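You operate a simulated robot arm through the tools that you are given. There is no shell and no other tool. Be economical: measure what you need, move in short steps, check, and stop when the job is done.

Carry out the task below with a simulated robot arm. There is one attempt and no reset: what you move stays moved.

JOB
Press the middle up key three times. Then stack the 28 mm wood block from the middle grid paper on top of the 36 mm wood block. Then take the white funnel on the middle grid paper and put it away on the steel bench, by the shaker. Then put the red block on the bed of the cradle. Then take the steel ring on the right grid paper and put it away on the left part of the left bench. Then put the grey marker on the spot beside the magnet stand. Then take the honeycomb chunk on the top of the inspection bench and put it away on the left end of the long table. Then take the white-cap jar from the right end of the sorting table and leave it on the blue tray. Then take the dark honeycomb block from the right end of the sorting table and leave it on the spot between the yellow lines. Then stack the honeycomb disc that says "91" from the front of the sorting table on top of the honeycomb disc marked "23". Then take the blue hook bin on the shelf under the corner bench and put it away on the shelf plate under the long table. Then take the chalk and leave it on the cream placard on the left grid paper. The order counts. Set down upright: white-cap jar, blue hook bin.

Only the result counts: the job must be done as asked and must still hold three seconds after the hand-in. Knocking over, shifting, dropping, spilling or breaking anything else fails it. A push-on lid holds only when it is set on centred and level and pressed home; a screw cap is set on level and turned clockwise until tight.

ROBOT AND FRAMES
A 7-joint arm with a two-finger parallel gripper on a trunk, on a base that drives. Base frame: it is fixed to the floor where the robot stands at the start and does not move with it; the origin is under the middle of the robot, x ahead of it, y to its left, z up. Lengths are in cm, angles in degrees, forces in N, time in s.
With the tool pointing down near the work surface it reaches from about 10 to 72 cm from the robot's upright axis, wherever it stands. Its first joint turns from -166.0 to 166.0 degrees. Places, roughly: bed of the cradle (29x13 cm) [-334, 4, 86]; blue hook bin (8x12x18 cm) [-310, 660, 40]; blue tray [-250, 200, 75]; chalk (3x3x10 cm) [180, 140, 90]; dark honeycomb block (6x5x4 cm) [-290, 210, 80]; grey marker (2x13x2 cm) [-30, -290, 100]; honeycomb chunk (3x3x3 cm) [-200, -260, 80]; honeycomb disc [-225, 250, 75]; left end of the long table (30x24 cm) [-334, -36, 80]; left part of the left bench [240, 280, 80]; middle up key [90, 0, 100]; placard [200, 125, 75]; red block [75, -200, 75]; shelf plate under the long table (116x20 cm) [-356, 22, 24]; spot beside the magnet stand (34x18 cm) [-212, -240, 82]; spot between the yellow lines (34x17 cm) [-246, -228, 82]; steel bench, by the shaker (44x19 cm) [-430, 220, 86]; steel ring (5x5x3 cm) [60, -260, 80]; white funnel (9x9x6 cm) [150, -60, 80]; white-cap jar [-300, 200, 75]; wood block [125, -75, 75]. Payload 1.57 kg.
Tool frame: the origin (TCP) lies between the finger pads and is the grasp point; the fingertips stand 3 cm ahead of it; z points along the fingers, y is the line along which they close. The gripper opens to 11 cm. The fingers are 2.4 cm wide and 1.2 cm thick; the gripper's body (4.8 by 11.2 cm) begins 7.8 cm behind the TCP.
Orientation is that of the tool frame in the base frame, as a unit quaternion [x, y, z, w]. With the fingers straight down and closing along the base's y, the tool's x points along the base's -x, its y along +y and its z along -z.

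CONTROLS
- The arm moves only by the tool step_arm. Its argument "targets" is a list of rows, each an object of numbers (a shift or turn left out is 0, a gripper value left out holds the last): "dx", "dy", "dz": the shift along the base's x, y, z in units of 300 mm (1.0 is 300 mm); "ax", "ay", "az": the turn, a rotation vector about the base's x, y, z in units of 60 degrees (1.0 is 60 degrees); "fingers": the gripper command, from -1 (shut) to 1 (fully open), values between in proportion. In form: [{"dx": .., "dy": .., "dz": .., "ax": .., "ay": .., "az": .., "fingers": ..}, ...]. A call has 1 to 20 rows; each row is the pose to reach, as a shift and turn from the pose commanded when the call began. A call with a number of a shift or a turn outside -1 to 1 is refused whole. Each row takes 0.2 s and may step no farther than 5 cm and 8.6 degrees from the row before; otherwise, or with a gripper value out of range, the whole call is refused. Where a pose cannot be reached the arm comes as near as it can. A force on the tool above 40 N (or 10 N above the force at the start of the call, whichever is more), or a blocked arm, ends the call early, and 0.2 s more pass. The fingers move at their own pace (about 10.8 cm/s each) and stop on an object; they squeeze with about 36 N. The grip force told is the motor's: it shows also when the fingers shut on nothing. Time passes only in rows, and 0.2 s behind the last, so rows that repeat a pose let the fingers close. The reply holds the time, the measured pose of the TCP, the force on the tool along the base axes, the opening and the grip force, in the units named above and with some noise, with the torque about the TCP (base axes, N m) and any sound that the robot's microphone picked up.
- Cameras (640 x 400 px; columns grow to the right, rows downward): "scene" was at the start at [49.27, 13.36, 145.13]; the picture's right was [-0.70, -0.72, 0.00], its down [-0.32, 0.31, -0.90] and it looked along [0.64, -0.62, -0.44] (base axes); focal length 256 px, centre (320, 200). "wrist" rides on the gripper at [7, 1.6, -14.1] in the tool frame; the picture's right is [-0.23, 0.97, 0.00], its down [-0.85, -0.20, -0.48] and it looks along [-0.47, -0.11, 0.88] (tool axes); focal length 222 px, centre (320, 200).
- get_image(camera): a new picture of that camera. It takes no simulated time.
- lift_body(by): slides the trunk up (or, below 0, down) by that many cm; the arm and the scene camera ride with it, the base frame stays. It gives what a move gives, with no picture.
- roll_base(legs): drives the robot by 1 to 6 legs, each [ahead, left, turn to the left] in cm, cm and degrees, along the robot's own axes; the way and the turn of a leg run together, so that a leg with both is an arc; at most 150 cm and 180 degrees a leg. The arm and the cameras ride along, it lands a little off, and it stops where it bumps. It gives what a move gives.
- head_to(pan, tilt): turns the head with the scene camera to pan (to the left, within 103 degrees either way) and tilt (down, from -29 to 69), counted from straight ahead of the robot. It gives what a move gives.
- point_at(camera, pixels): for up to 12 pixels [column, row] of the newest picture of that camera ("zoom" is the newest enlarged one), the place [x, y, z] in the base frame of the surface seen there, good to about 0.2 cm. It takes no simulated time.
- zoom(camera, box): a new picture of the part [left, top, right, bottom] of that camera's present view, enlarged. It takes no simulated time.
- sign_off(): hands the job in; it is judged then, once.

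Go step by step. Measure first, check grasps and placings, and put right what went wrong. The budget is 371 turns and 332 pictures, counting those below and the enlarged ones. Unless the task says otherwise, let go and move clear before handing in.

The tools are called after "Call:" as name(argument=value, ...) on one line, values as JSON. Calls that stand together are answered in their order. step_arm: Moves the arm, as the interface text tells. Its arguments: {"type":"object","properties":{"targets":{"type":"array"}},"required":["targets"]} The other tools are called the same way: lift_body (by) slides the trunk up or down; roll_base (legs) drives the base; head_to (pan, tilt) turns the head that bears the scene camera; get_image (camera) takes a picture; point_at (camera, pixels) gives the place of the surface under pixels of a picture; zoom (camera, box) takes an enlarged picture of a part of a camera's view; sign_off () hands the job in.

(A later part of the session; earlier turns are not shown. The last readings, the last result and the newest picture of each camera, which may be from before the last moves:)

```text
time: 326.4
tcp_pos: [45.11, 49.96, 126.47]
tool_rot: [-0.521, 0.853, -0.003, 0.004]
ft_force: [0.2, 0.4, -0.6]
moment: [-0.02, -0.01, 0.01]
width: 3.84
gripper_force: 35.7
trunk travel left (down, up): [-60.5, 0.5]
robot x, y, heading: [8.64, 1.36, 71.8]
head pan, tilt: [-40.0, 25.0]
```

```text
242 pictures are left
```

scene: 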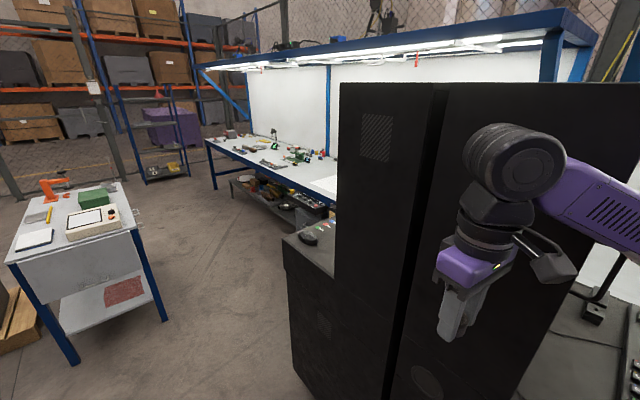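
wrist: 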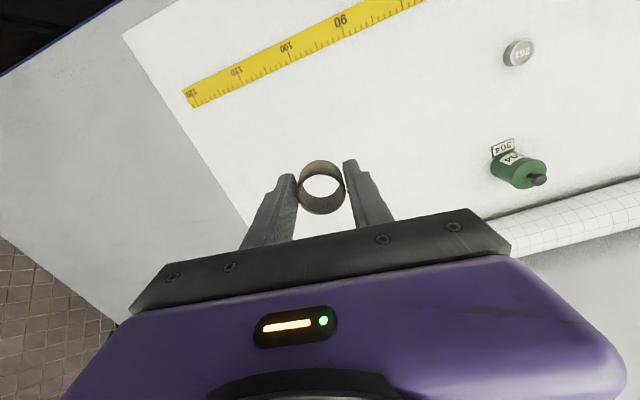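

My arm seems to touch the desk hood's side on the right. I shift left away from it, then go ahead.

Call:
roll_base(legs=[[0, 8, 0], [15, 15, 0]])

Call:
head_to(pan=-70, tilt=15)

Call:
get_image(camera="scene")

```text
time: 328.8
tcp_pos: [28.31, 71.71, 126.01]
tool_rot: [-0.521, 0.854, -0.003, 0.0]
ft_force: [0.2, -0.4, -0.3]
moment: [0.04, 0.02, -0.01]
width: 3.85
gripper_force: 36.3
trunk travel left (down, up): [-60.5, 0.5]
robot x, y, heading: [-8.32, 23.74, 72.0]
head pan, tilt: [-40.0, 25.0]
```

```text
time: 329.7
tcp_pos: [28.25, 71.83, 126.14]
tool_rot: [-0.521, 0.854, -0.003, 0.0]
ft_force: [-0.1, 0.0, -1.0]
moment: [0.0, -0.02, -0.01]
width: 3.83
gripper_force: 36.6
trunk travel left (down, up): [-60.5, 0.5]
robot x, y, heading: [-8.86, 23.18, 71.6]
head pan, tilt: [-70.0, 15.0]
```

```text
241 pictures are left
```

scene: 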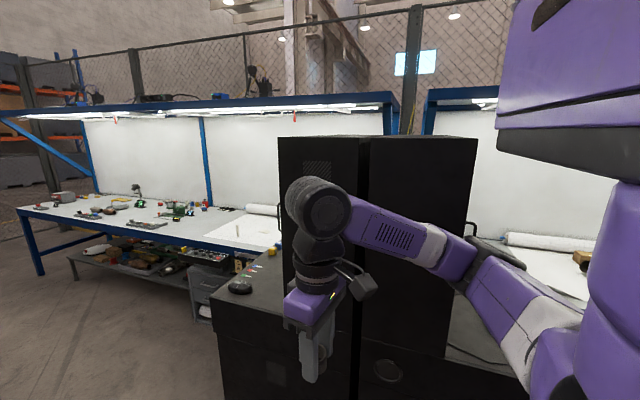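

Clear now. I go on 70 and look.

Call:
roll_base(legs=[[70, 0, 0]])

Call:
head_to(pan=-30, tilt=30)

Call:
get_image(camera="scene")

```text
time: 333.6
tcp_pos: [50.14, 138.44, 125.95]
tool_rot: [-0.521, 0.854, -0.003, 0.0]
ft_force: [0.0, -0.4, -0.2]
moment: [0.0, 0.0, 0.0]
width: 3.84
gripper_force: 36.0
trunk travel left (down, up): [-60.5, 0.5]
robot x, y, heading: [12.9, 89.81, 72.1]
head pan, tilt: [-70.0, 15.0]
```

```text
time: 334.6
tcp_pos: [50.17, 138.36, 125.96]
tool_rot: [-0.52, 0.854, -0.004, 0.0]
ft_force: [0.4, -0.5, -1.2]
moment: [-0.03, 0.0, 0.01]
width: 3.84
gripper_force: 35.8
trunk travel left (down, up): [-60.5, 0.5]
robot x, y, heading: [13.16, 90.08, 72.0]
head pan, tilt: [-30.0, 30.0]
```

```text
240 pictures are left
```

scene: 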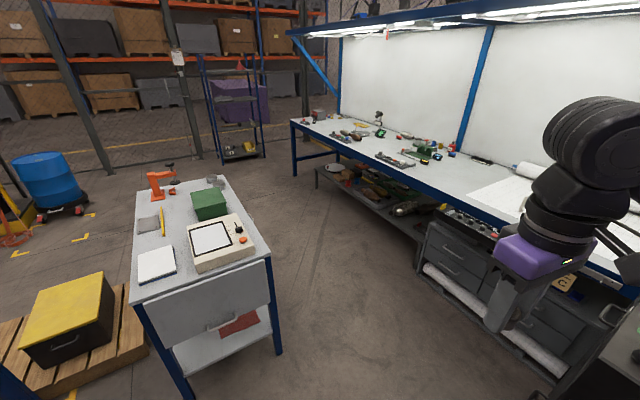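

Call:
point_at(camera="scene", pixels=[[280, 352], [270, 250], [222, 178], [415, 265], [317, 188], [560, 385], [640, 340], [440, 190], [300, 120], [330, 130], [480, 240], [350, 280]])

Call:
zoom(camera="scene", box=[280, 90, 500, 230])

```text
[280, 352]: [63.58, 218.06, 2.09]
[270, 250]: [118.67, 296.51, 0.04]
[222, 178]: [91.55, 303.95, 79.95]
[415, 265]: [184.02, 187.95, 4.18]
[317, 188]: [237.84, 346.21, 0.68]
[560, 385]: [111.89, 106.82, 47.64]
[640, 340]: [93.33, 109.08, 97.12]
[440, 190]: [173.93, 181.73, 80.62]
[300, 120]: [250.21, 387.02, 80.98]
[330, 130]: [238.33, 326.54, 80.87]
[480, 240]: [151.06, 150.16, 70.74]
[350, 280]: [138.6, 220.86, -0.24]
```

```text
2.86 times, centred on (390, 160) of scene
```

zoom: 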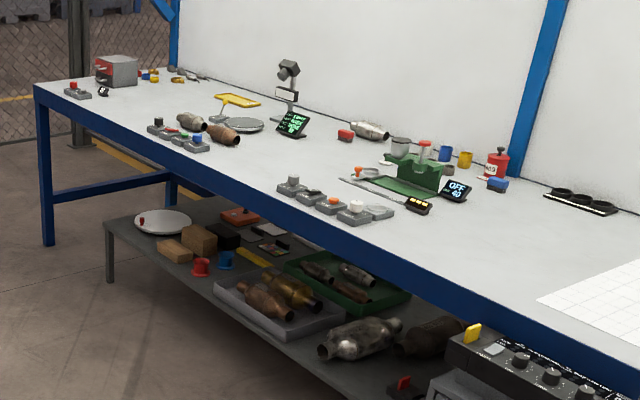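

The left bench front is at n≈109-118 (t up to 445) and a small table borders the lane at n≤-5. I drive on: past the second desk, shift right, and further.

Call:
roll_base(legs=[[60, 0, 0], [50, -50, 0]])

Call:
roll_base(legs=[[115, -20, 0], [0, 0, -90]])

Call:
head_to(pan=0, tilt=40)

Call:
get_image(camera="scene")

```text
time: 341.5
tcp_pos: [132.17, 227.46, 126.01]
tool_rot: [-0.52, 0.854, -0.004, 0.0]
ft_force: [-0.5, 0.2, -0.6]
moment: [0.0, 0.03, 0.01]
width: 3.79
gripper_force: 36.2
trunk travel left (down, up): [-60.5, 0.5]
robot x, y, heading: [95.07, 178.86, 71.9]
head pan, tilt: [-30.0, 30.0]
```

```text
time: 351.3
tcp_pos: [198.97, 246.01, 126.11]
tool_rot: [0.235, 0.972, -0.002, -0.002]
ft_force: [0.6, 0.6, 0.7]
moment: [0.02, 0.01, -0.01]
width: 3.76
gripper_force: 35.7
trunk travel left (down, up): [-60.5, 0.5]
robot x, y, heading: [150.07, 283.03, -18.3]
head pan, tilt: [-30.0, 30.0]
```

```text
time: 352.2
tcp_pos: [198.97, 245.75, 126.06]
tool_rot: [0.235, 0.972, -0.002, -0.003]
ft_force: [0.1, 0.4, 0.7]
moment: [-0.01, -0.01, 0.02]
width: 3.76
gripper_force: 35.9
trunk travel left (down, up): [-60.5, 0.5]
robot x, y, heading: [150.4, 282.94, -18.3]
head pan, tilt: [0.0, 40.0]
```

```text
238 pictures are left
```

scene: 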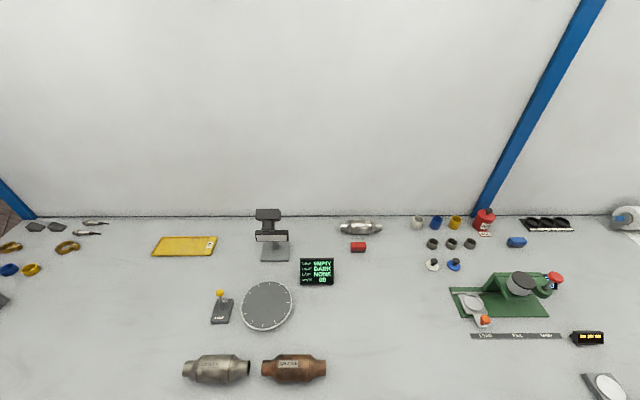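

Call:
point_at(camera="scene", pixels=[[380, 310], [400, 340], [360, 340], [340, 310], [300, 330], [440, 320], [130, 300], [100, 330], [400, 280], [320, 370], [470, 310], [160, 330]])

```text
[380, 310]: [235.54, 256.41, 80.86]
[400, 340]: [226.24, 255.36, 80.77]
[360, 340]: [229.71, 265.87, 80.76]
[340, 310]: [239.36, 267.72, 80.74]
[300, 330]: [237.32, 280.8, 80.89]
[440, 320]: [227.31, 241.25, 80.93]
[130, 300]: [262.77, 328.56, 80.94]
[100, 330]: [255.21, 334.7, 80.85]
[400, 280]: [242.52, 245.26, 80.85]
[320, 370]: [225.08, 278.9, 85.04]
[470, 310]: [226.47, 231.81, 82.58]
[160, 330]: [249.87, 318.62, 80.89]
```

A free spot near (238,275) lies between the round plate, display and catalysts (px ~318,320). I move the ring over it.

Call:
step_arm(targets=[{"dx": 0.13, "dy": 0.09}, {"dx": 0.26, "dy": 0.18}, {"dx": 0.39, "dy": 0.28}, {"dx": 0.52, "dy": 0.38}, {"dx": 0.65, "dy": 0.48}, {"dx": 0.78, "dy": 0.58}, {"dx": 0.91, "dy": 0.67}, {"dx": 1.0, "dy": 0.74}])

Call:
step_arm(targets=[{"dx": 0.12, "dy": 0.09}, {"dx": 0.24, "dy": 0.18}, {"dx": 0.3, "dy": 0.23}, {"dx": 0.3, "dy": 0.23, "dz": -0.15}, {"dx": 0.3, "dy": 0.23, "dz": -0.3}, {"dx": 0.3, "dy": 0.23, "dz": -0.45}, {"dx": 0.3, "dy": 0.23, "dz": -0.6}, {"dx": 0.3, "dy": 0.23, "dz": -0.75}, {"dx": 0.3, "dy": 0.23, "dz": -0.9}, {"dx": 0.3, "dy": 0.23, "dz": -1.0}])

Call:
get_image(camera="wrist")

Call:
get_image(camera="scene")

```text
time: 354.0
tcp_pos: [228.94, 268.1, 126.07]
tool_rot: [0.236, 0.972, -0.002, -0.003]
ft_force: [-0.8, 0.2, -0.5]
moment: [0.02, -0.04, -0.03]
width: 3.74
gripper_force: 35.8
trunk travel left (down, up): [-60.5, 0.5]
robot x, y, heading: [150.37, 283.0, -18.4]
head pan, tilt: [0.0, 40.0]
```

```text
time: 356.2
tcp_pos: [238.02, 275.04, 96.0]
tool_rot: [0.234, 0.972, -0.003, -0.003]
ft_force: [0.4, -0.6, -0.7]
moment: [0.01, -0.02, -0.01]
width: 3.62
gripper_force: 35.7
trunk travel left (down, up): [-60.5, 0.5]
robot x, y, heading: [150.67, 282.81, -18.3]
head pan, tilt: [0.0, 40.0]
```

```text
237 pictures are left
```

wrist: 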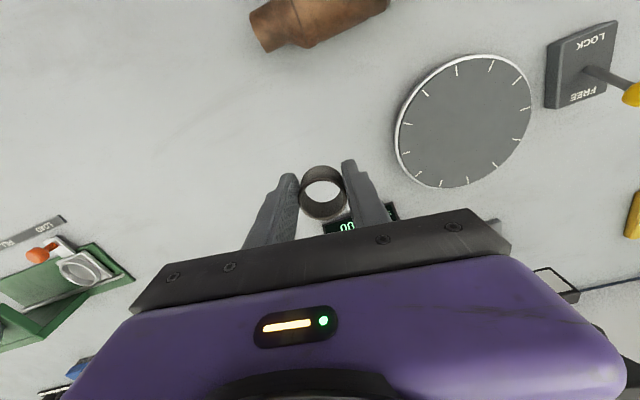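

```text
236 pictures are left
```

scene: 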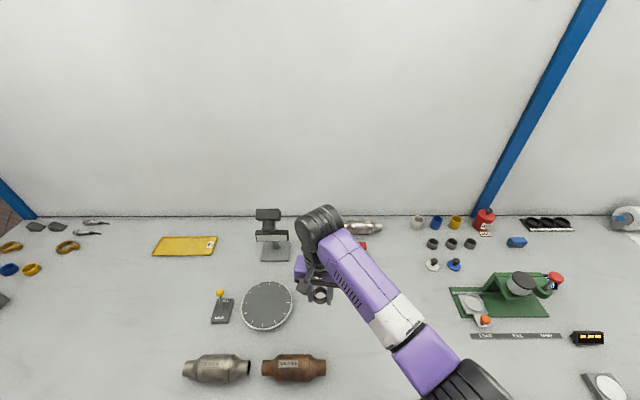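

The display stands a little close behind, so I come 4 cm nearer to me and lower.

Call:
step_arm(targets=[{"dx": -0.127, "dy": 0.04}, {"dx": -0.127, "dy": 0.04, "dz": -0.15}, {"dx": -0.127, "dy": 0.04, "dz": -0.3}, {"dx": -0.127, "dy": 0.04, "dz": -0.37}, {"dx": -0.127, "dy": 0.04, "dz": -0.385}, {"dx": -0.127, "dy": 0.04, "dz": -0.395}, {"dx": -0.127, "dy": 0.04, "dz": -0.4}])

```text
time: 357.8
tcp_pos: [234.21, 276.15, 83.94]
tool_rot: [0.235, 0.972, -0.003, -0.004]
ft_force: [-1.1, -0.1, 0.7]
moment: [0.03, 0.01, 0.03]
width: 3.63
gripper_force: 36.1
trunk travel left (down, up): [-60.5, 0.5]
robot x, y, heading: [150.5, 282.99, -18.3]
head pan, tilt: [0.0, 40.0]
```

Call:
step_arm(targets=[{"dz": -0.004}, {"dz": -0.008}, {"dz": -0.012}, {"dz": -0.016}])

```text
time: 358.8
tcp_pos: [234.25, 276.14, 84.06]
tool_rot: [0.236, 0.972, -0.002, -0.001]
ft_force: [-11.9, -1.2, 21.0]
moment: [0.32, -0.1, 0.18]
width: 3.64
gripper_force: 36.0
trunk travel left (down, up): [-60.5, 0.5]
robot x, y, heading: [150.89, 282.58, -18.1]
head pan, tilt: [0.0, 40.0]
stopped in row 4: the force on the tool passed its limit at 43 N (the readings are from after the stop); the commanded pose is now the measured one
```

Contact. I open gently and rise.

Call:
step_arm(targets=[{"dz": 0.003}, {"dz": 0.003, "fingers": -0.2}, {"dz": 0.003, "fingers": 0.0}, {"dz": 0.003}, {"dz": 0.1}, {"dz": 0.25}, {"dz": 0.4}, {"dz": 0.55}, {"dz": 0.7}, {"dz": 0.85}, {"dz": 1.0}])

Call:
get_image(camera="wrist")

```text
time: 361.2
tcp_pos: [234.12, 276.07, 113.73]
tool_rot: [0.236, 0.972, -0.002, -0.003]
ft_force: [-0.3, 0.4, -0.2]
moment: [0.0, -0.03, -0.01]
width: 5.5
gripper_force: 0.0
trunk travel left (down, up): [-60.5, 0.5]
robot x, y, heading: [150.03, 282.92, -18.5]
head pan, tilt: [0.0, 40.0]
```

```text
235 pictures are left
```

wrist: 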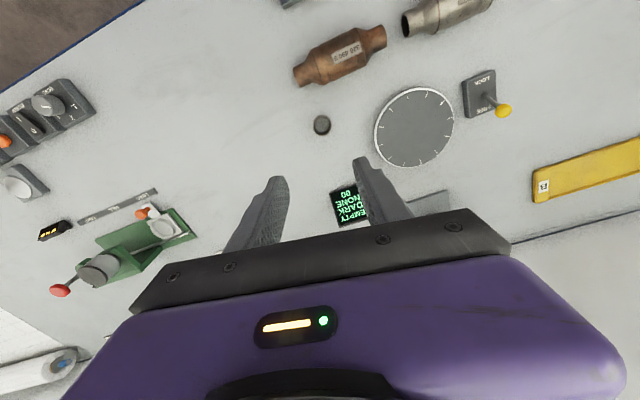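

Ring is set down. Next the grey marker near (-30,-290). I retract the arm, turn right to face back (-108°) and drive the lane forward.

Call:
step_arm(targets=[{"dx": -0.12, "dy": -0.02, "dz": 0.06, "fingers": -1}, {"dx": -0.24, "dy": -0.05, "dz": 0.12}, {"dx": -0.36, "dy": -0.08, "dz": 0.18}, {"dx": -0.48, "dy": -0.11, "dz": 0.24}, {"dx": -0.6, "dy": -0.14, "dz": 0.3}, {"dx": -0.72, "dy": -0.17, "dz": 0.36}, {"dx": -0.84, "dy": -0.2, "dz": 0.4}, {"dx": -0.96, "dy": -0.24, "dz": 0.43}])

Call:
step_arm(targets=[{"dx": -0.07, "dy": -0.12}, {"dx": -0.14, "dy": -0.24}, {"dx": -0.21, "dy": -0.37}, {"dx": -0.28, "dy": -0.5}])

Call:
roll_base(legs=[[-5, 0, 0], [0, 0, -90]])

Call:
roll_base(legs=[[112, -18, 0], [50, -48, 0], [90, 0, 0]])

Call:
head_to(pan=0, tilt=30)

Call:
get_image(camera="scene")

```text
time: 363.0
tcp_pos: [206.31, 268.87, 126.98]
tool_rot: [0.235, 0.972, -0.002, -0.004]
ft_force: [-0.1, 0.4, -0.2]
moment: [0.0, 0.04, 0.01]
width: 0.0
gripper_force: 21.9
out of reach, approached as far as the arm can: row 8
trunk travel left (down, up): [-60.5, 0.5]
robot x, y, heading: [150.58, 282.91, -18.3]
head pan, tilt: [0.0, 40.0]
```

```text
time: 364.0
tcp_pos: [198.23, 253.53, 127.15]
tool_rot: [0.234, 0.972, -0.001, -0.003]
ft_force: [0.2, 0.7, -0.6]
moment: [0.03, 0.03, -0.04]
width: 0.0
gripper_force: 21.2
out of reach, approached as far as the arm can: row 1, 2, 3, 4
trunk travel left (down, up): [-60.5, 0.5]
robot x, y, heading: [150.52, 282.81, -18.0]
head pan, tilt: [0.0, 40.0]
```

```text
time: 368.7
tcp_pos: [116.52, 236.62, 127.09]
tool_rot: [0.854, 0.521, 0.002, -0.003]
ft_force: [1.2, 0.2, -0.6]
moment: [-0.03, 0.05, 0.01]
width: 0.0
gripper_force: 21.2
trunk travel left (down, up): [-60.5, 0.5]
robot x, y, heading: [145.82, 284.59, -108.3]
head pan, tilt: [0.0, 40.0]
```

```text
time: 382.3
tcp_pos: [-24.72, 16.65, 127.1]
tool_rot: [0.853, 0.522, 0.002, -0.003]
ft_force: [0.0, -0.3, 0.5]
moment: [-0.04, -0.02, -0.04]
width: 0.03
gripper_force: 21.0
trunk travel left (down, up): [-60.5, 0.5]
robot x, y, heading: [4.49, 64.71, -108.1]
head pan, tilt: [0.0, 40.0]
```

```text
time: 383.0
tcp_pos: [-24.68, 16.76, 127.26]
tool_rot: [0.852, 0.523, 0.002, -0.003]
ft_force: [0.6, 0.2, 0.6]
moment: [-0.01, 0.0, 0.0]
width: 0.0
gripper_force: 21.3
trunk travel left (down, up): [-60.5, 0.5]
robot x, y, heading: [4.54, 64.7, -108.0]
head pan, tilt: [0.0, 30.0]
```

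```text
234 pictures are left
```

scene: 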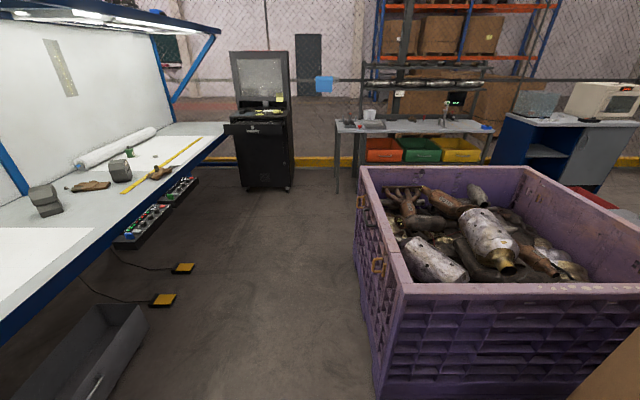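

Clear way ahead between the crate and the bench; desk 3 at (262,120). I drive on toward it.

Call:
roll_base(legs=[[45, 28, 0], [145, 8, 0], [45, 38, 0]])

Call:
head_to(pan=0, tilt=40)

Call:
get_image(camera="scene")

```text
time: 395.8
tcp_pos: [-28.9, -227.77, 127.27]
tool_rot: [0.856, 0.517, 0.002, -0.003]
ft_force: [0.1, 0.2, 0.9]
moment: [-0.03, 0.01, 0.02]
width: 0.0
gripper_force: 21.2
trunk travel left (down, up): [-60.5, 0.5]
robot x, y, heading: [0.88, -180.53, -108.7]
head pan, tilt: [0.0, 30.0]
```

```text
time: 396.5
tcp_pos: [-28.96, -227.77, 127.11]
tool_rot: [0.856, 0.517, 0.003, -0.003]
ft_force: [0.1, -1.0, -0.3]
moment: [0.02, -0.01, 0.01]
width: 0.02
gripper_force: 21.2
trunk travel left (down, up): [-60.5, 0.5]
robot x, y, heading: [1.07, -180.18, -108.7]
head pan, tilt: [0.0, 40.0]
```

```text
233 pictures are left
```

scene: 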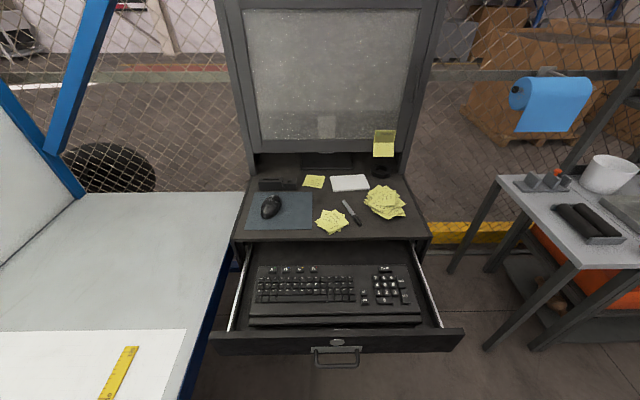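

The marker is at (352,212) on the desk top between sticky notes. I measure it and the drawer.

Call:
zoom(camera="scene", box=[300, 170, 420, 245])

Call:
point_at(camera="scene", pixels=[[345, 202], [358, 222], [352, 212], [332, 220], [385, 200], [335, 340], [335, 365], [450, 335], [235, 235], [350, 183], [425, 240], [215, 340]])

```text
5.33 times, centred on (360, 208) of scene
```

zoom: 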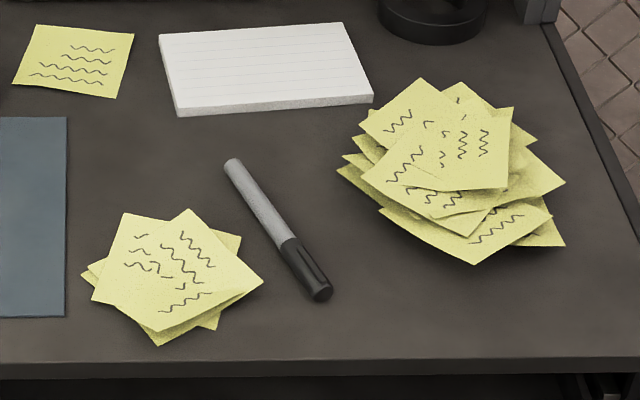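

```text
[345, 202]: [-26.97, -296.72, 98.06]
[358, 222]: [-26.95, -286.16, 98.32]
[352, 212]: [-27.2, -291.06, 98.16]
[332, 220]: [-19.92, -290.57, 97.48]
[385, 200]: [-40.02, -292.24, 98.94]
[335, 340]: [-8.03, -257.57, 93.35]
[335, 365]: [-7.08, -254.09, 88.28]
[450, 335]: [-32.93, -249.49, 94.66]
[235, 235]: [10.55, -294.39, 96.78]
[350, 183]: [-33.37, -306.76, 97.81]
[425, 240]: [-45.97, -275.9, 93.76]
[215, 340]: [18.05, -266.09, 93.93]
```

Call:
point_at(camera="zoom", pixels=[[260, 282], [241, 236], [190, 212], [338, 168], [345, 135], [380, 212], [236, 168], [268, 215], [290, 246], [316, 292], [345, 104], [400, 240]])

```text
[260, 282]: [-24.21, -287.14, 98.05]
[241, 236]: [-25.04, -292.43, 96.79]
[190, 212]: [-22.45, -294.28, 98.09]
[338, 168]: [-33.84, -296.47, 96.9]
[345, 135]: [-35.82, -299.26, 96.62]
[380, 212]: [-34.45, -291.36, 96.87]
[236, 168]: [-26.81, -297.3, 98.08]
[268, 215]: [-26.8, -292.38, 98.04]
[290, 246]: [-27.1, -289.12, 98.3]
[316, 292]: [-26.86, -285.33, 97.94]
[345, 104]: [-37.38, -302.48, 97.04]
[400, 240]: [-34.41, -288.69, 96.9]
```

Marker lies along y: from (-26.8,-297.5) to (-26.9,-284.8), z≈97.6. I'll grasp it near y=-293 closing along x. I drive ahead 30 first.

Call:
roll_base(legs=[[30, 0, 0]])

Call:
head_to(pan=0, tilt=50)

Call:
zoom(camera="scene", box=[240, 130, 480, 280])

```text
time: 398.6
tcp_pos: [-38.61, -256.22, 127.12]
tool_rot: [0.856, 0.516, 0.001, -0.003]
ft_force: [-0.2, 0.1, -0.3]
moment: [0.01, -0.02, 0.05]
width: 0.0
gripper_force: 21.1
trunk travel left (down, up): [-60.5, 0.5]
robot x, y, heading: [-9.06, -208.77, -109.0]
head pan, tilt: [0.0, 40.0]
```

```text
time: 399.3
tcp_pos: [-38.59, -256.2, 127.1]
tool_rot: [0.856, 0.517, 0.001, -0.003]
ft_force: [-0.1, 0.0, -0.1]
moment: [0.01, 0.02, 0.04]
width: 0.0
gripper_force: 21.4
trunk travel left (down, up): [-60.5, 0.5]
robot x, y, heading: [-8.75, -208.91, -108.5]
head pan, tilt: [0.0, 50.0]
```

```text
2.67 times, centred on (360, 205) of scene
```

zoom: 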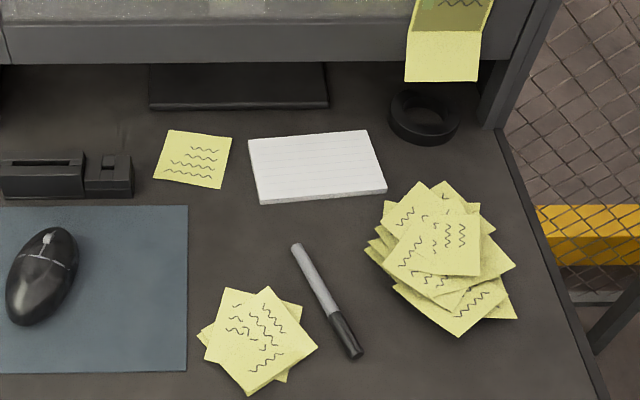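

Call:
point_at(camera="zoom", pixels=[[297, 248], [357, 352], [326, 300], [310, 272], [303, 305], [315, 342], [377, 250], [395, 285], [380, 186]])

```text
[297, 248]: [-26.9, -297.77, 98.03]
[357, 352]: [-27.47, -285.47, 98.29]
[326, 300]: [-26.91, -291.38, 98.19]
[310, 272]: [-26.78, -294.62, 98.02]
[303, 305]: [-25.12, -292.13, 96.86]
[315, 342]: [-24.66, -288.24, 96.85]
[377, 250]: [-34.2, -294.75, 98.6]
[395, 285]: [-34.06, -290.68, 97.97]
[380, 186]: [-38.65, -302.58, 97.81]
```

Call:
point_at(camera="zoom", pixels=[[250, 45], [440, 60], [250, 10], [490, 100], [330, 165]])

Call:
step_arm(targets=[{"dx": 0.05, "dy": -0.14, "az": 0.09, "fingers": -0.345}, {"dx": 0.1, "dy": -0.28, "az": 0.18}, {"dx": 0.15, "dy": -0.42, "az": 0.27}, {"dx": 0.2, "dy": -0.56, "az": 0.36}, {"dx": 0.26, "dy": -0.7, "az": 0.462}, {"dx": 0.32, "dy": -0.84, "az": 0.462}, {"dx": 0.38, "dy": -0.98, "az": 0.462}])

```text
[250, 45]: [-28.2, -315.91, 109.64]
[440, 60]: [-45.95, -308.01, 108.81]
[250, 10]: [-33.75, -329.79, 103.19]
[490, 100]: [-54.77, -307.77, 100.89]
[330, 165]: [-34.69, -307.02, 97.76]
```

```text
time: 400.9
tcp_pos: [-27.25, -285.66, 127.17]
tool_rot: [0.708, 0.706, 0.001, -0.003]
ft_force: [-0.2, 0.3, 0.0]
moment: [-0.04, 0.01, 0.01]
width: 3.61
gripper_force: 0.0
trunk travel left (down, up): [-60.5, 0.5]
robot x, y, heading: [-8.77, -209.02, -108.8]
head pan, tilt: [0.0, 50.0]
```

Call:
step_arm(targets=[{"dy": -0.12}, {"dy": -0.25}, {"dy": -0.25, "dz": -0.15}, {"dy": -0.25, "dz": -0.3}, {"dy": -0.25, "dz": -0.45}, {"dy": -0.25, "dz": -0.6}, {"dy": -0.25, "dz": -0.72}])

Call:
get_image(camera="wrist")

Call:
zoom(camera="scene", box=[240, 130, 480, 280])

```text
time: 402.5
tcp_pos: [-27.27, -293.14, 105.54]
tool_rot: [0.708, 0.706, 0.001, -0.003]
ft_force: [-0.1, 0.5, 0.2]
moment: [-0.02, -0.02, -0.03]
width: 3.6
gripper_force: 0.0
trunk travel left (down, up): [-60.5, 0.5]
robot x, y, heading: [-8.24, -208.9, -108.9]
head pan, tilt: [0.0, 50.0]
```

```text
230 pictures are left
```

wrist: 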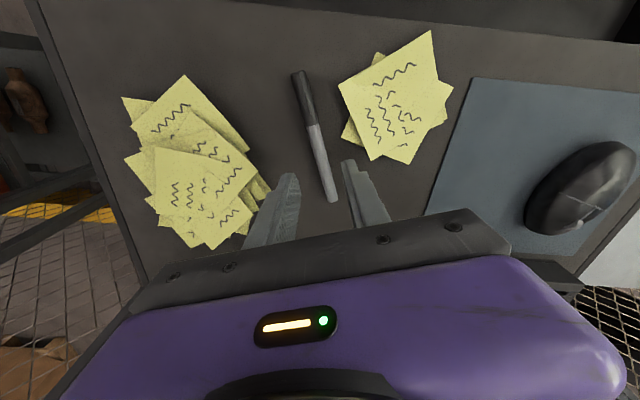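

```text
2.67 times, centred on (360, 205) of scene
```

zoom: 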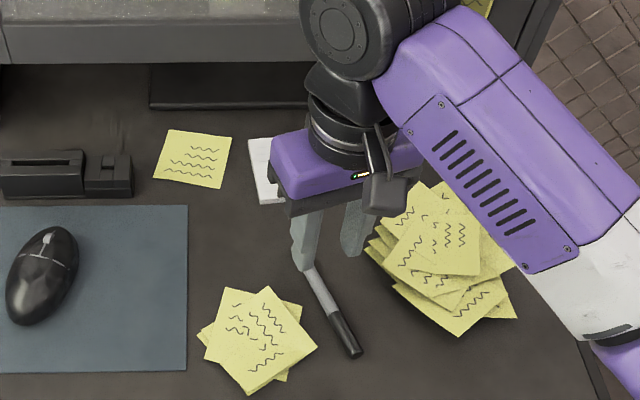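

Aligned: the marker passes through the projected grasp point (321,158). I lower, close, and lift.

Call:
step_arm(targets=[{"dz": -0.1}, {"dz": -0.16}, {"dz": -0.183}, {"dz": -0.183, "fingers": -1}, {"dz": -0.183}, {"dz": -0.183}])

Call:
step_arm(targets=[{"dz": 0.05}, {"dz": 0.15}, {"dz": 0.3}, {"dz": 0.45}, {"dz": 0.6}, {"dz": 0.75}, {"dz": 0.9}])

Call:
get_image(camera="wrist")

```text
time: 403.9
tcp_pos: [-27.16, -293.15, 100.04]
tool_rot: [0.708, 0.706, 0.0, -0.003]
ft_force: [0.3, -0.4, 1.0]
moment: [-0.04, -0.03, 0.01]
width: 0.82
gripper_force: 27.1
trunk travel left (down, up): [-60.5, 0.5]
robot x, y, heading: [-8.65, -209.01, -109.1]
head pan, tilt: [0.0, 50.0]
```

```text
time: 405.5
tcp_pos: [-27.06, -292.99, 127.02]
tool_rot: [0.708, 0.706, 0.002, -0.004]
ft_force: [0.4, 0.0, -0.1]
moment: [0.02, 0.01, -0.02]
width: 1.07
gripper_force: 28.5
trunk travel left (down, up): [-60.5, 0.5]
robot x, y, heading: [-9.07, -208.97, -108.8]
head pan, tilt: [0.0, 50.0]
```

```text
228 pictures are left
```

wrist: 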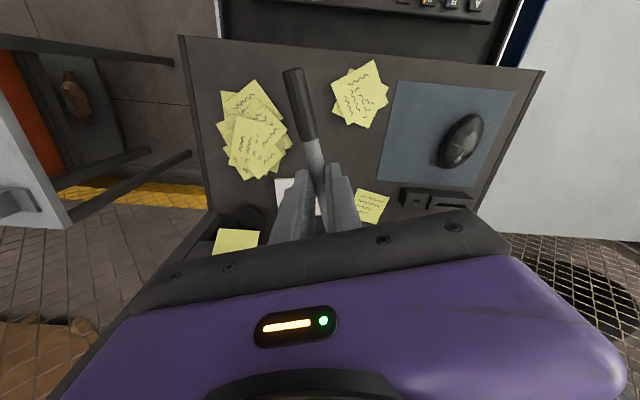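

Marker held. I retract the arm, then move sideways along the lane to the inspection bench, facing it.

Call:
step_arm(targets=[{"dx": 0.0, "dy": 0.14}, {"dx": 0.0, "dy": 0.28}, {"dx": -0.05, "dy": 0.42}, {"dx": -0.12, "dy": 0.56}, {"dx": -0.2, "dy": 0.69}, {"dx": -0.28, "dy": 0.82}, {"dx": -0.36, "dy": 0.95}, {"dx": -0.45, "dy": 1.0}])

Call:
roll_base(legs=[[-8, -60, 1], [0, -110, 0]])

Call:
head_to(pan=0, tilt=40)

Call:
get_image(camera="scene")

```text
time: 407.3
tcp_pos: [-40.53, -263.14, 126.93]
tool_rot: [0.707, 0.707, 0.001, -0.004]
ft_force: [0.6, 0.1, 0.4]
moment: [0.03, -0.03, -0.02]
width: 1.1
gripper_force: 28.8
trunk travel left (down, up): [-60.5, 0.5]
robot x, y, heading: [-8.91, -209.09, -108.6]
head pan, tilt: [0.0, 50.0]
```

```text
time: 411.5
tcp_pos: [-95.96, -235.72, 126.95]
tool_rot: [0.731, 0.682, 0.0, -0.004]
ft_force: [-0.2, -1.1, 0.0]
moment: [0.0, -0.04, -0.01]
width: 1.13
gripper_force: 28.5
trunk travel left (down, up): [-60.5, 0.5]
robot x, y, heading: [-60.6, -183.7, -112.8]
head pan, tilt: [0.0, 50.0]
stopped in leg 2: the robot was blocked; the commanded pose is now the measured one
```

```text
time: 412.2
tcp_pos: [-95.96, -235.64, 127.1]
tool_rot: [0.731, 0.683, 0.001, -0.003]
ft_force: [-0.7, -1.2, -0.6]
moment: [0.03, 0.0, 0.0]
width: 1.11
gripper_force: 28.9
trunk travel left (down, up): [-60.5, 0.5]
robot x, y, heading: [-60.17, -183.54, -112.7]
head pan, tilt: [0.0, 40.0]
```

```text
227 pictures are left
```

scene: 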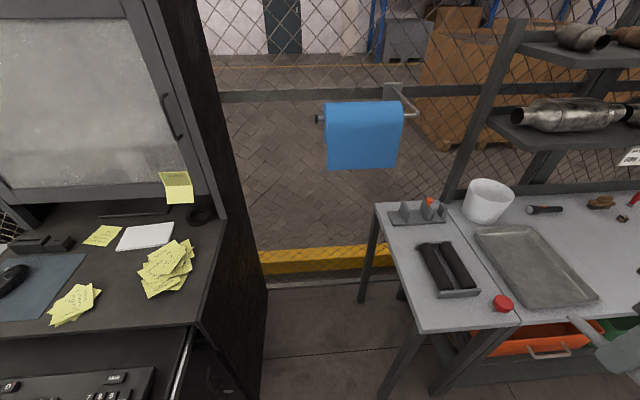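

I touched the crate with the rear (at t=-193). I go ahead 18, straighten, then slide right.

Call:
roll_base(legs=[[8, 4, 0], [14, 0, 4.5], [0, -60, 0], [0, -55, 0]])

Call:
get_image(camera="scene")

```text
time: 420.0
tcp_pos: [-204.64, -224.4, 126.97]
tool_rot: [0.703, 0.711, 0.0, -0.003]
ft_force: [0.1, 0.4, -1.1]
moment: [0.04, 0.01, 0.02]
width: 1.13
gripper_force: 28.9
trunk travel left (down, up): [-60.5, 0.5]
robot x, y, heading: [-173.52, -169.85, -108.1]
head pan, tilt: [0.0, 40.0]
```

```text
226 pictures are left
```

scene: 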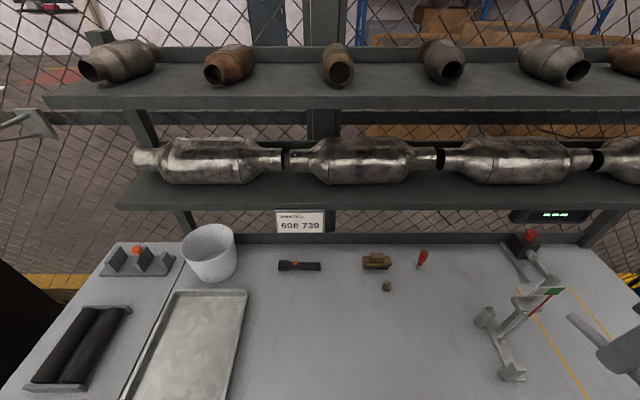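

Call:
head_to(pan=-20, tilt=45)

Call:
get_image(camera="scene")

Call:
point_at(camera="scene", pixels=[[200, 250], [250, 300], [300, 300], [300, 250], [350, 300], [400, 300], [350, 350], [250, 350], [200, 300], [400, 250], [450, 300], [150, 250]])

```text
time: 420.8
tcp_pos: [-204.75, -224.47, 126.98]
tool_rot: [0.704, 0.71, 0.0, -0.003]
ft_force: [0.2, 0.1, -0.3]
moment: [0.02, 0.0, 0.0]
width: 1.13
gripper_force: 28.4
trunk travel left (down, up): [-60.5, 0.5]
robot x, y, heading: [-173.38, -169.7, -108.1]
head pan, tilt: [-20.0, 45.0]
```

```text
225 pictures are left
```

scene: 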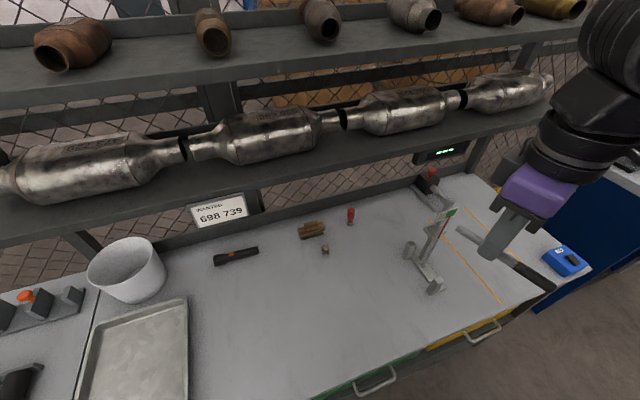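

```text
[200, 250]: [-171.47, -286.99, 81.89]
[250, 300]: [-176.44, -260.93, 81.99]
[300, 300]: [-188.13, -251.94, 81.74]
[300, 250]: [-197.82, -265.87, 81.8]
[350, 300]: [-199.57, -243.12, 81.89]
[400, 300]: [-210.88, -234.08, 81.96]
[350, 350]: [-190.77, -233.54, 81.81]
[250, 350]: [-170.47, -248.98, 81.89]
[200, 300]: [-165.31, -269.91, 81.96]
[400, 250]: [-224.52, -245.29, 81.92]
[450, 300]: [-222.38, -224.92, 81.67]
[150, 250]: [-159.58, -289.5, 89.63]
```

Call:
point_at(camera="scene", pixels=[[300, 165], [400, 140], [300, 60], [410, 252], [436, 288], [428, 225], [435, 175], [325, 250], [310, 230], [350, 215], [260, 200], [470, 115]])

Call:
zoom(camera="scene", box=[280, 160, 520, 310])

```text
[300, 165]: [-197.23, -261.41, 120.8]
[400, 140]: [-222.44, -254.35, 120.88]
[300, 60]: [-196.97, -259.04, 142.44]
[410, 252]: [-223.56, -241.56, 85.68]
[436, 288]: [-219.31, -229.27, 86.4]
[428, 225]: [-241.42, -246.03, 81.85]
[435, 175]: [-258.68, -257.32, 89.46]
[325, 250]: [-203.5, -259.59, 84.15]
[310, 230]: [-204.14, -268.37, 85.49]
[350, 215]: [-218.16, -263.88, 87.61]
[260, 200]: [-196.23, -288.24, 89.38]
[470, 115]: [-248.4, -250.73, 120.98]
```

```text
2.67 times, centred on (400, 235) of scene
```

zoom: 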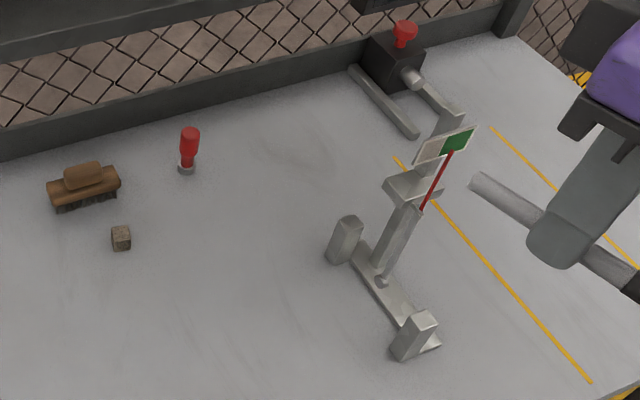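

The stand's feet are at n≤-136; I'll lay the marker at about (-207,-236), inside the spot and clear of the stand and shelf (front edge t=-309). I turn -18° and descend.

Call:
step_arm(targets=[{"dx": -0.02, "dy": -0.1, "az": -0.1}, {"dx": -0.04, "dy": -0.2, "az": -0.2}, {"dx": -0.06, "dy": -0.3, "az": -0.308}, {"dx": -0.083, "dy": -0.403, "az": -0.308}, {"dx": -0.083, "dy": -0.403, "az": -0.308, "dz": -0.15}, {"dx": -0.083, "dy": -0.403, "az": -0.308, "dz": -0.3}, {"dx": -0.083, "dy": -0.403, "az": -0.308, "dz": -0.45}, {"dx": -0.083, "dy": -0.403, "az": -0.308, "dz": -0.6}, {"dx": -0.083, "dy": -0.403, "az": -0.308, "dz": -0.75}, {"dx": -0.083, "dy": -0.403, "az": -0.308, "dz": -0.9}, {"dx": -0.083, "dy": -0.403, "az": -0.308, "dz": -1.0}])

Call:
get_image(camera="wrist")

Call:
zoom(camera="scene", box=[280, 160, 520, 310])

```text
time: 423.2
tcp_pos: [-207.12, -236.53, 97.0]
tool_rot: [0.808, 0.589, 0.001, -0.003]
ft_force: [-0.5, -0.3, 0.3]
moment: [0.01, 0.02, 0.0]
width: 1.14
gripper_force: 28.7
trunk travel left (down, up): [-60.5, 0.5]
robot x, y, heading: [-173.65, -169.74, -108.2]
head pan, tilt: [-20.0, 45.0]
```

```text
223 pictures are left
```

wrist: 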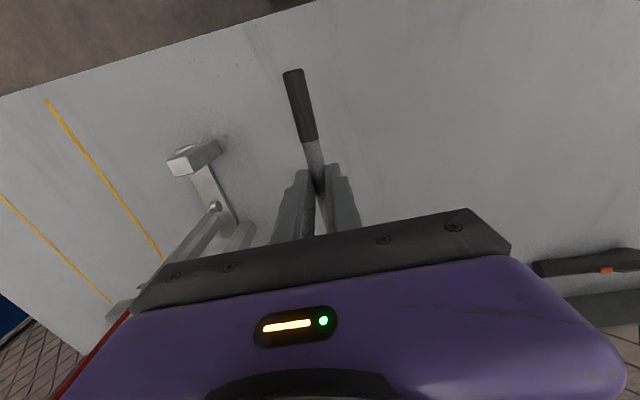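

```text
2.67 times, centred on (400, 235) of scene
```

zoom: 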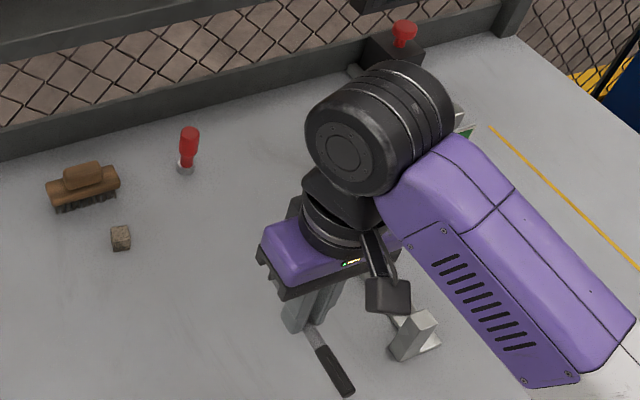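

Call:
point_at(camera="scene", pixels=[[447, 214], [440, 217], [433, 232], [428, 245], [425, 260], [418, 265]])

```text
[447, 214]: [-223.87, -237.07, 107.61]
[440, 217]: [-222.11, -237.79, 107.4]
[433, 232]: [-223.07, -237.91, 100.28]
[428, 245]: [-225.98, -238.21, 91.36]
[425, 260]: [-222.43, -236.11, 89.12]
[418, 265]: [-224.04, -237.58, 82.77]
```

The flag (-222,-238, z 107) is 15 cm from my tool axis; clearance suffices. I lower the marker to the bench.

Call:
step_arm(targets=[{"dz": -0.12}, {"dz": -0.24}, {"dz": -0.34}, {"dz": -0.375}, {"dz": -0.385}])

Call:
zoom(camera="scene", box=[280, 160, 520, 310])

```text
time: 424.4
tcp_pos: [-207.14, -236.51, 85.47]
tool_rot: [0.808, 0.589, 0.003, -0.003]
ft_force: [0.3, 1.1, 0.0]
moment: [0.0, 0.05, 0.02]
width: 1.11
gripper_force: 28.3
trunk travel left (down, up): [-60.5, 0.5]
robot x, y, heading: [-173.78, -169.75, -108.0]
head pan, tilt: [-20.0, 45.0]
```

```text
2.67 times, centred on (400, 235) of scene
```

zoom: 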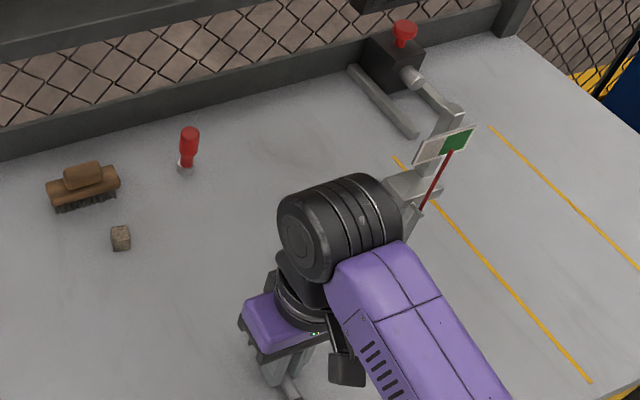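

Clear. Now I feel for contact.

Call:
step_arm(targets=[{"dz": -0.006}, {"dz": -0.012}, {"dz": -0.018}, {"dz": -0.022}])

```text
time: 425.4
tcp_pos: [-207.15, -236.56, 84.93]
tool_rot: [0.808, 0.59, 0.001, -0.003]
ft_force: [5.7, 5.2, 23.6]
moment: [-0.21, -0.33, -0.01]
width: 1.11
gripper_force: 28.7
trunk travel left (down, up): [-60.5, 0.5]
robot x, y, heading: [-173.7, -169.46, -108.2]
head pan, tilt: [-20.0, 45.0]
```

Contact. I ease a little, open to 3.6, and lift.

Call:
step_arm(targets=[{"dz": 0.005}, {"dz": 0.005, "fingers": -0.7}, {"dz": 0.005, "fingers": -0.5}, {"dz": 0.005, "fingers": -0.35}, {"dz": 0.1}, {"dz": 0.25}, {"dz": 0.4}, {"dz": 0.55}, {"dz": 0.7}, {"dz": 0.85}, {"dz": 1.0}])

Call:
get_image(camera="wrist")

Call:
zoom(camera="scene", box=[280, 160, 520, 310])

```text
time: 427.8
tcp_pos: [-207.26, -236.47, 114.81]
tool_rot: [0.809, 0.588, 0.001, -0.003]
ft_force: [0.0, -0.6, -0.5]
moment: [-0.01, 0.03, 0.01]
width: 3.58
gripper_force: 0.0
trunk travel left (down, up): [-60.5, 0.5]
robot x, y, heading: [-173.61, -169.73, -108.0]
head pan, tilt: [-20.0, 45.0]
```

```text
220 pictures are left
```

wrist: 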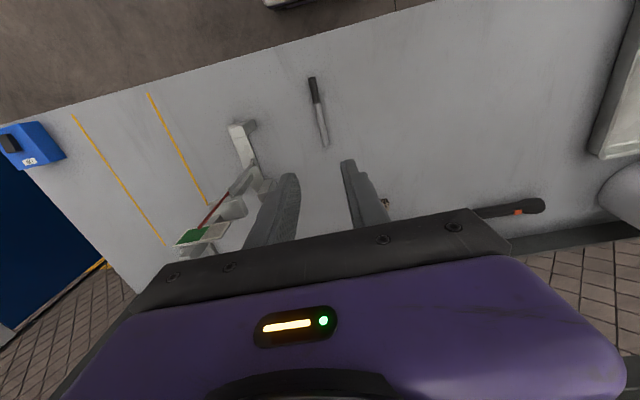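

```text
2.67 times, centred on (400, 235) of scene
```

zoom: 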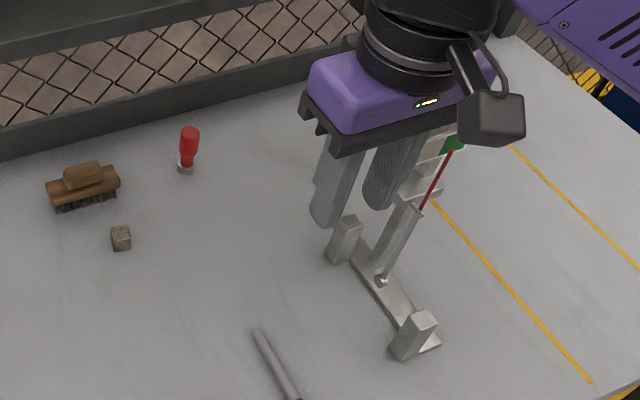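

The marker lies on its spot. Next the honeycomb chunk at zoom (120,237), which sits right under the shelf's front edge; I measure it closely.

Call:
zoom(camera="scene", box=[305, 235, 345, 265])

Call:
point_at(camera="zoom", pixels=[[290, 170], [350, 165], [355, 200], [295, 210], [325, 185], [320, 255], [300, 260], [350, 250]])

```text
13.33 times, centred on (325, 250) of scene
```

zoom: 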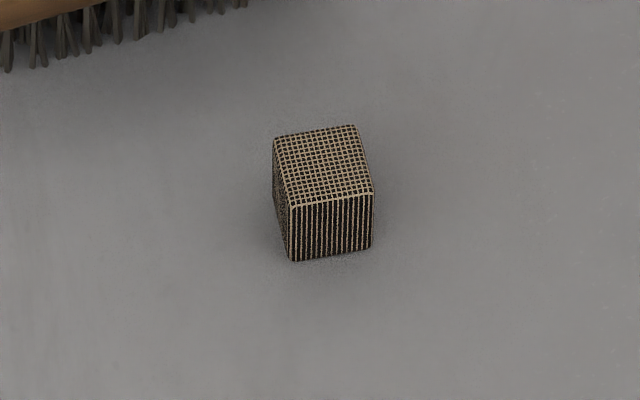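

```text
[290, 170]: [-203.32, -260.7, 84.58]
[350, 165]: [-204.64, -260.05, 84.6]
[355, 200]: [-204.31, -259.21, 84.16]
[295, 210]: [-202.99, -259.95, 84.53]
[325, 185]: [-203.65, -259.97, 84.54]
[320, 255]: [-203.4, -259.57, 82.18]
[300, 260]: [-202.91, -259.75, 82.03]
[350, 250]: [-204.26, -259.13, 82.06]
```

Chunk: centre ≈ (-203.8,-260.2), top 84.6, ~2.5 cm cube, yaw ≈ -25°. I'll yaw the tool to -116° and tilt it 35° back so the wrist stays clear of the shelf.

Call:
step_arm(targets=[{"az": -0.07, "fingers": -0.05}, {"az": -0.133}])

Call:
step_arm(targets=[{"ax": -0.105, "ay": 0.051}, {"ax": -0.21, "ay": 0.102}, {"ax": -0.315, "ay": 0.153}, {"ax": -0.42, "ay": 0.204}, {"ax": -0.524, "ay": 0.255}])

Call:
get_image(camera="scene")

```text
time: 428.4
tcp_pos: [-207.26, -236.54, 114.67]
tool_rot: [0.847, 0.532, 0.0, -0.003]
ft_force: [-0.2, -0.8, -0.9]
moment: [0.04, -0.04, 0.0]
width: 5.26
gripper_force: 0.1
trunk travel left (down, up): [-60.5, 0.5]
robot x, y, heading: [-173.59, -169.48, -108.0]
head pan, tilt: [-20.0, 45.0]
```

```text
time: 429.6
tcp_pos: [-207.18, -236.45, 114.94]
tool_rot: [0.809, 0.507, -0.253, 0.156]
ft_force: [-1.2, 0.2, -0.7]
moment: [-0.01, -0.02, 0.02]
width: 5.23
gripper_force: 0.0
trunk travel left (down, up): [-60.5, 0.5]
robot x, y, heading: [-173.68, -169.59, -108.1]
head pan, tilt: [-20.0, 45.0]
```

```text
217 pictures are left
```

scene: 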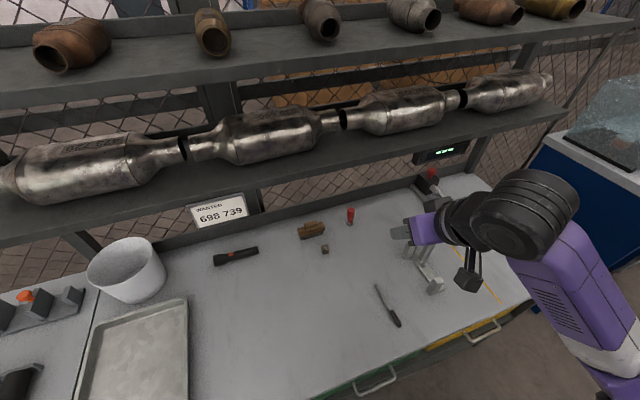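

The tilt is right. I move to a pre-grasp point 10 cm back along the tool axis.

Call:
step_arm(targets=[{"dx": 0.1, "dy": -0.05, "dz": -0.05}, {"dx": 0.18, "dy": -0.14, "dz": -0.15}, {"dx": 0.2, "dy": -0.24, "dz": -0.26}, {"dx": 0.21, "dy": -0.34, "dz": -0.37}, {"dx": 0.216, "dy": -0.44, "dz": -0.48}, {"dx": 0.216, "dy": -0.53, "dz": -0.6}, {"dx": 0.216, "dy": -0.58, "dz": -0.72}])

Call:
get_image(camera="wrist")

Call:
zoom(camera="scene", box=[230, 100, 490, 300])

```text
time: 431.2
tcp_pos: [-200.78, -253.87, 93.14]
tool_rot: [0.809, 0.506, -0.254, 0.156]
ft_force: [-0.1, 0.2, -0.3]
moment: [0.0, -0.01, 0.01]
width: 5.23
gripper_force: 0.1
trunk travel left (down, up): [-60.5, 0.5]
robot x, y, heading: [-173.47, -170.17, -108.1]
head pan, tilt: [-20.0, 45.0]
```

```text
216 pictures are left
```

wrist: 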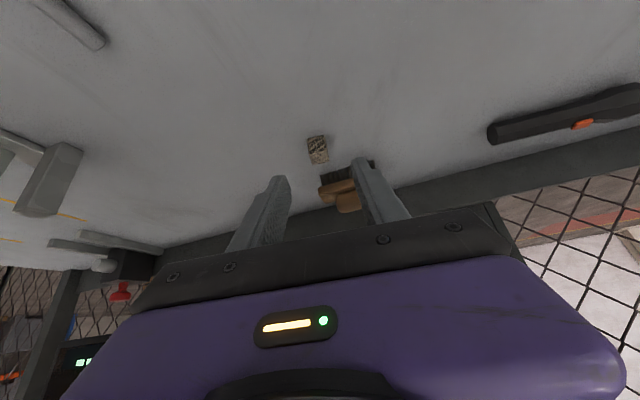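

```text
2.00 times, centred on (360, 200) of scene
```

zoom: 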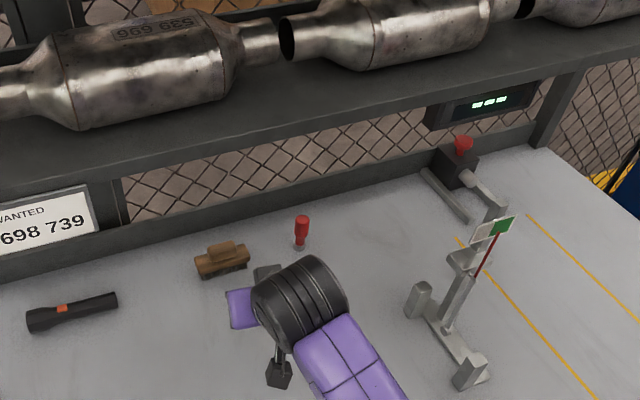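

The chunk is right on the tool axis (318,150). I go straight in and close.

Call:
step_arm(targets=[{"dx": -0.03, "dy": -0.06, "dz": -0.095}, {"dx": -0.055, "dy": -0.115, "dz": -0.18}, {"dx": -0.075, "dy": -0.155, "dz": -0.24}, {"dx": -0.083, "dy": -0.172, "dz": -0.263}, {"dx": -0.083, "dy": -0.172, "dz": -0.263, "fingers": -1}, {"dx": -0.083, "dy": -0.172, "dz": -0.263}, {"dx": -0.083, "dy": -0.172, "dz": -0.263}])

Call:
get_image(camera="wrist")

```text
time: 432.8
tcp_pos: [-203.16, -258.87, 85.34]
tool_rot: [0.809, 0.507, -0.253, 0.156]
ft_force: [0.1, 0.5, -0.1]
moment: [-0.01, -0.01, -0.02]
width: 2.04
gripper_force: 34.3
trunk travel left (down, up): [-60.5, 0.5]
robot x, y, heading: [-173.08, -169.77, -108.2]
head pan, tilt: [-20.0, 45.0]
```

```text
214 pictures are left
```

wrist: 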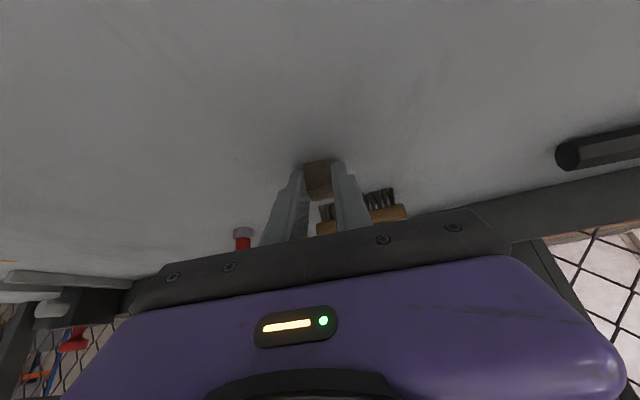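

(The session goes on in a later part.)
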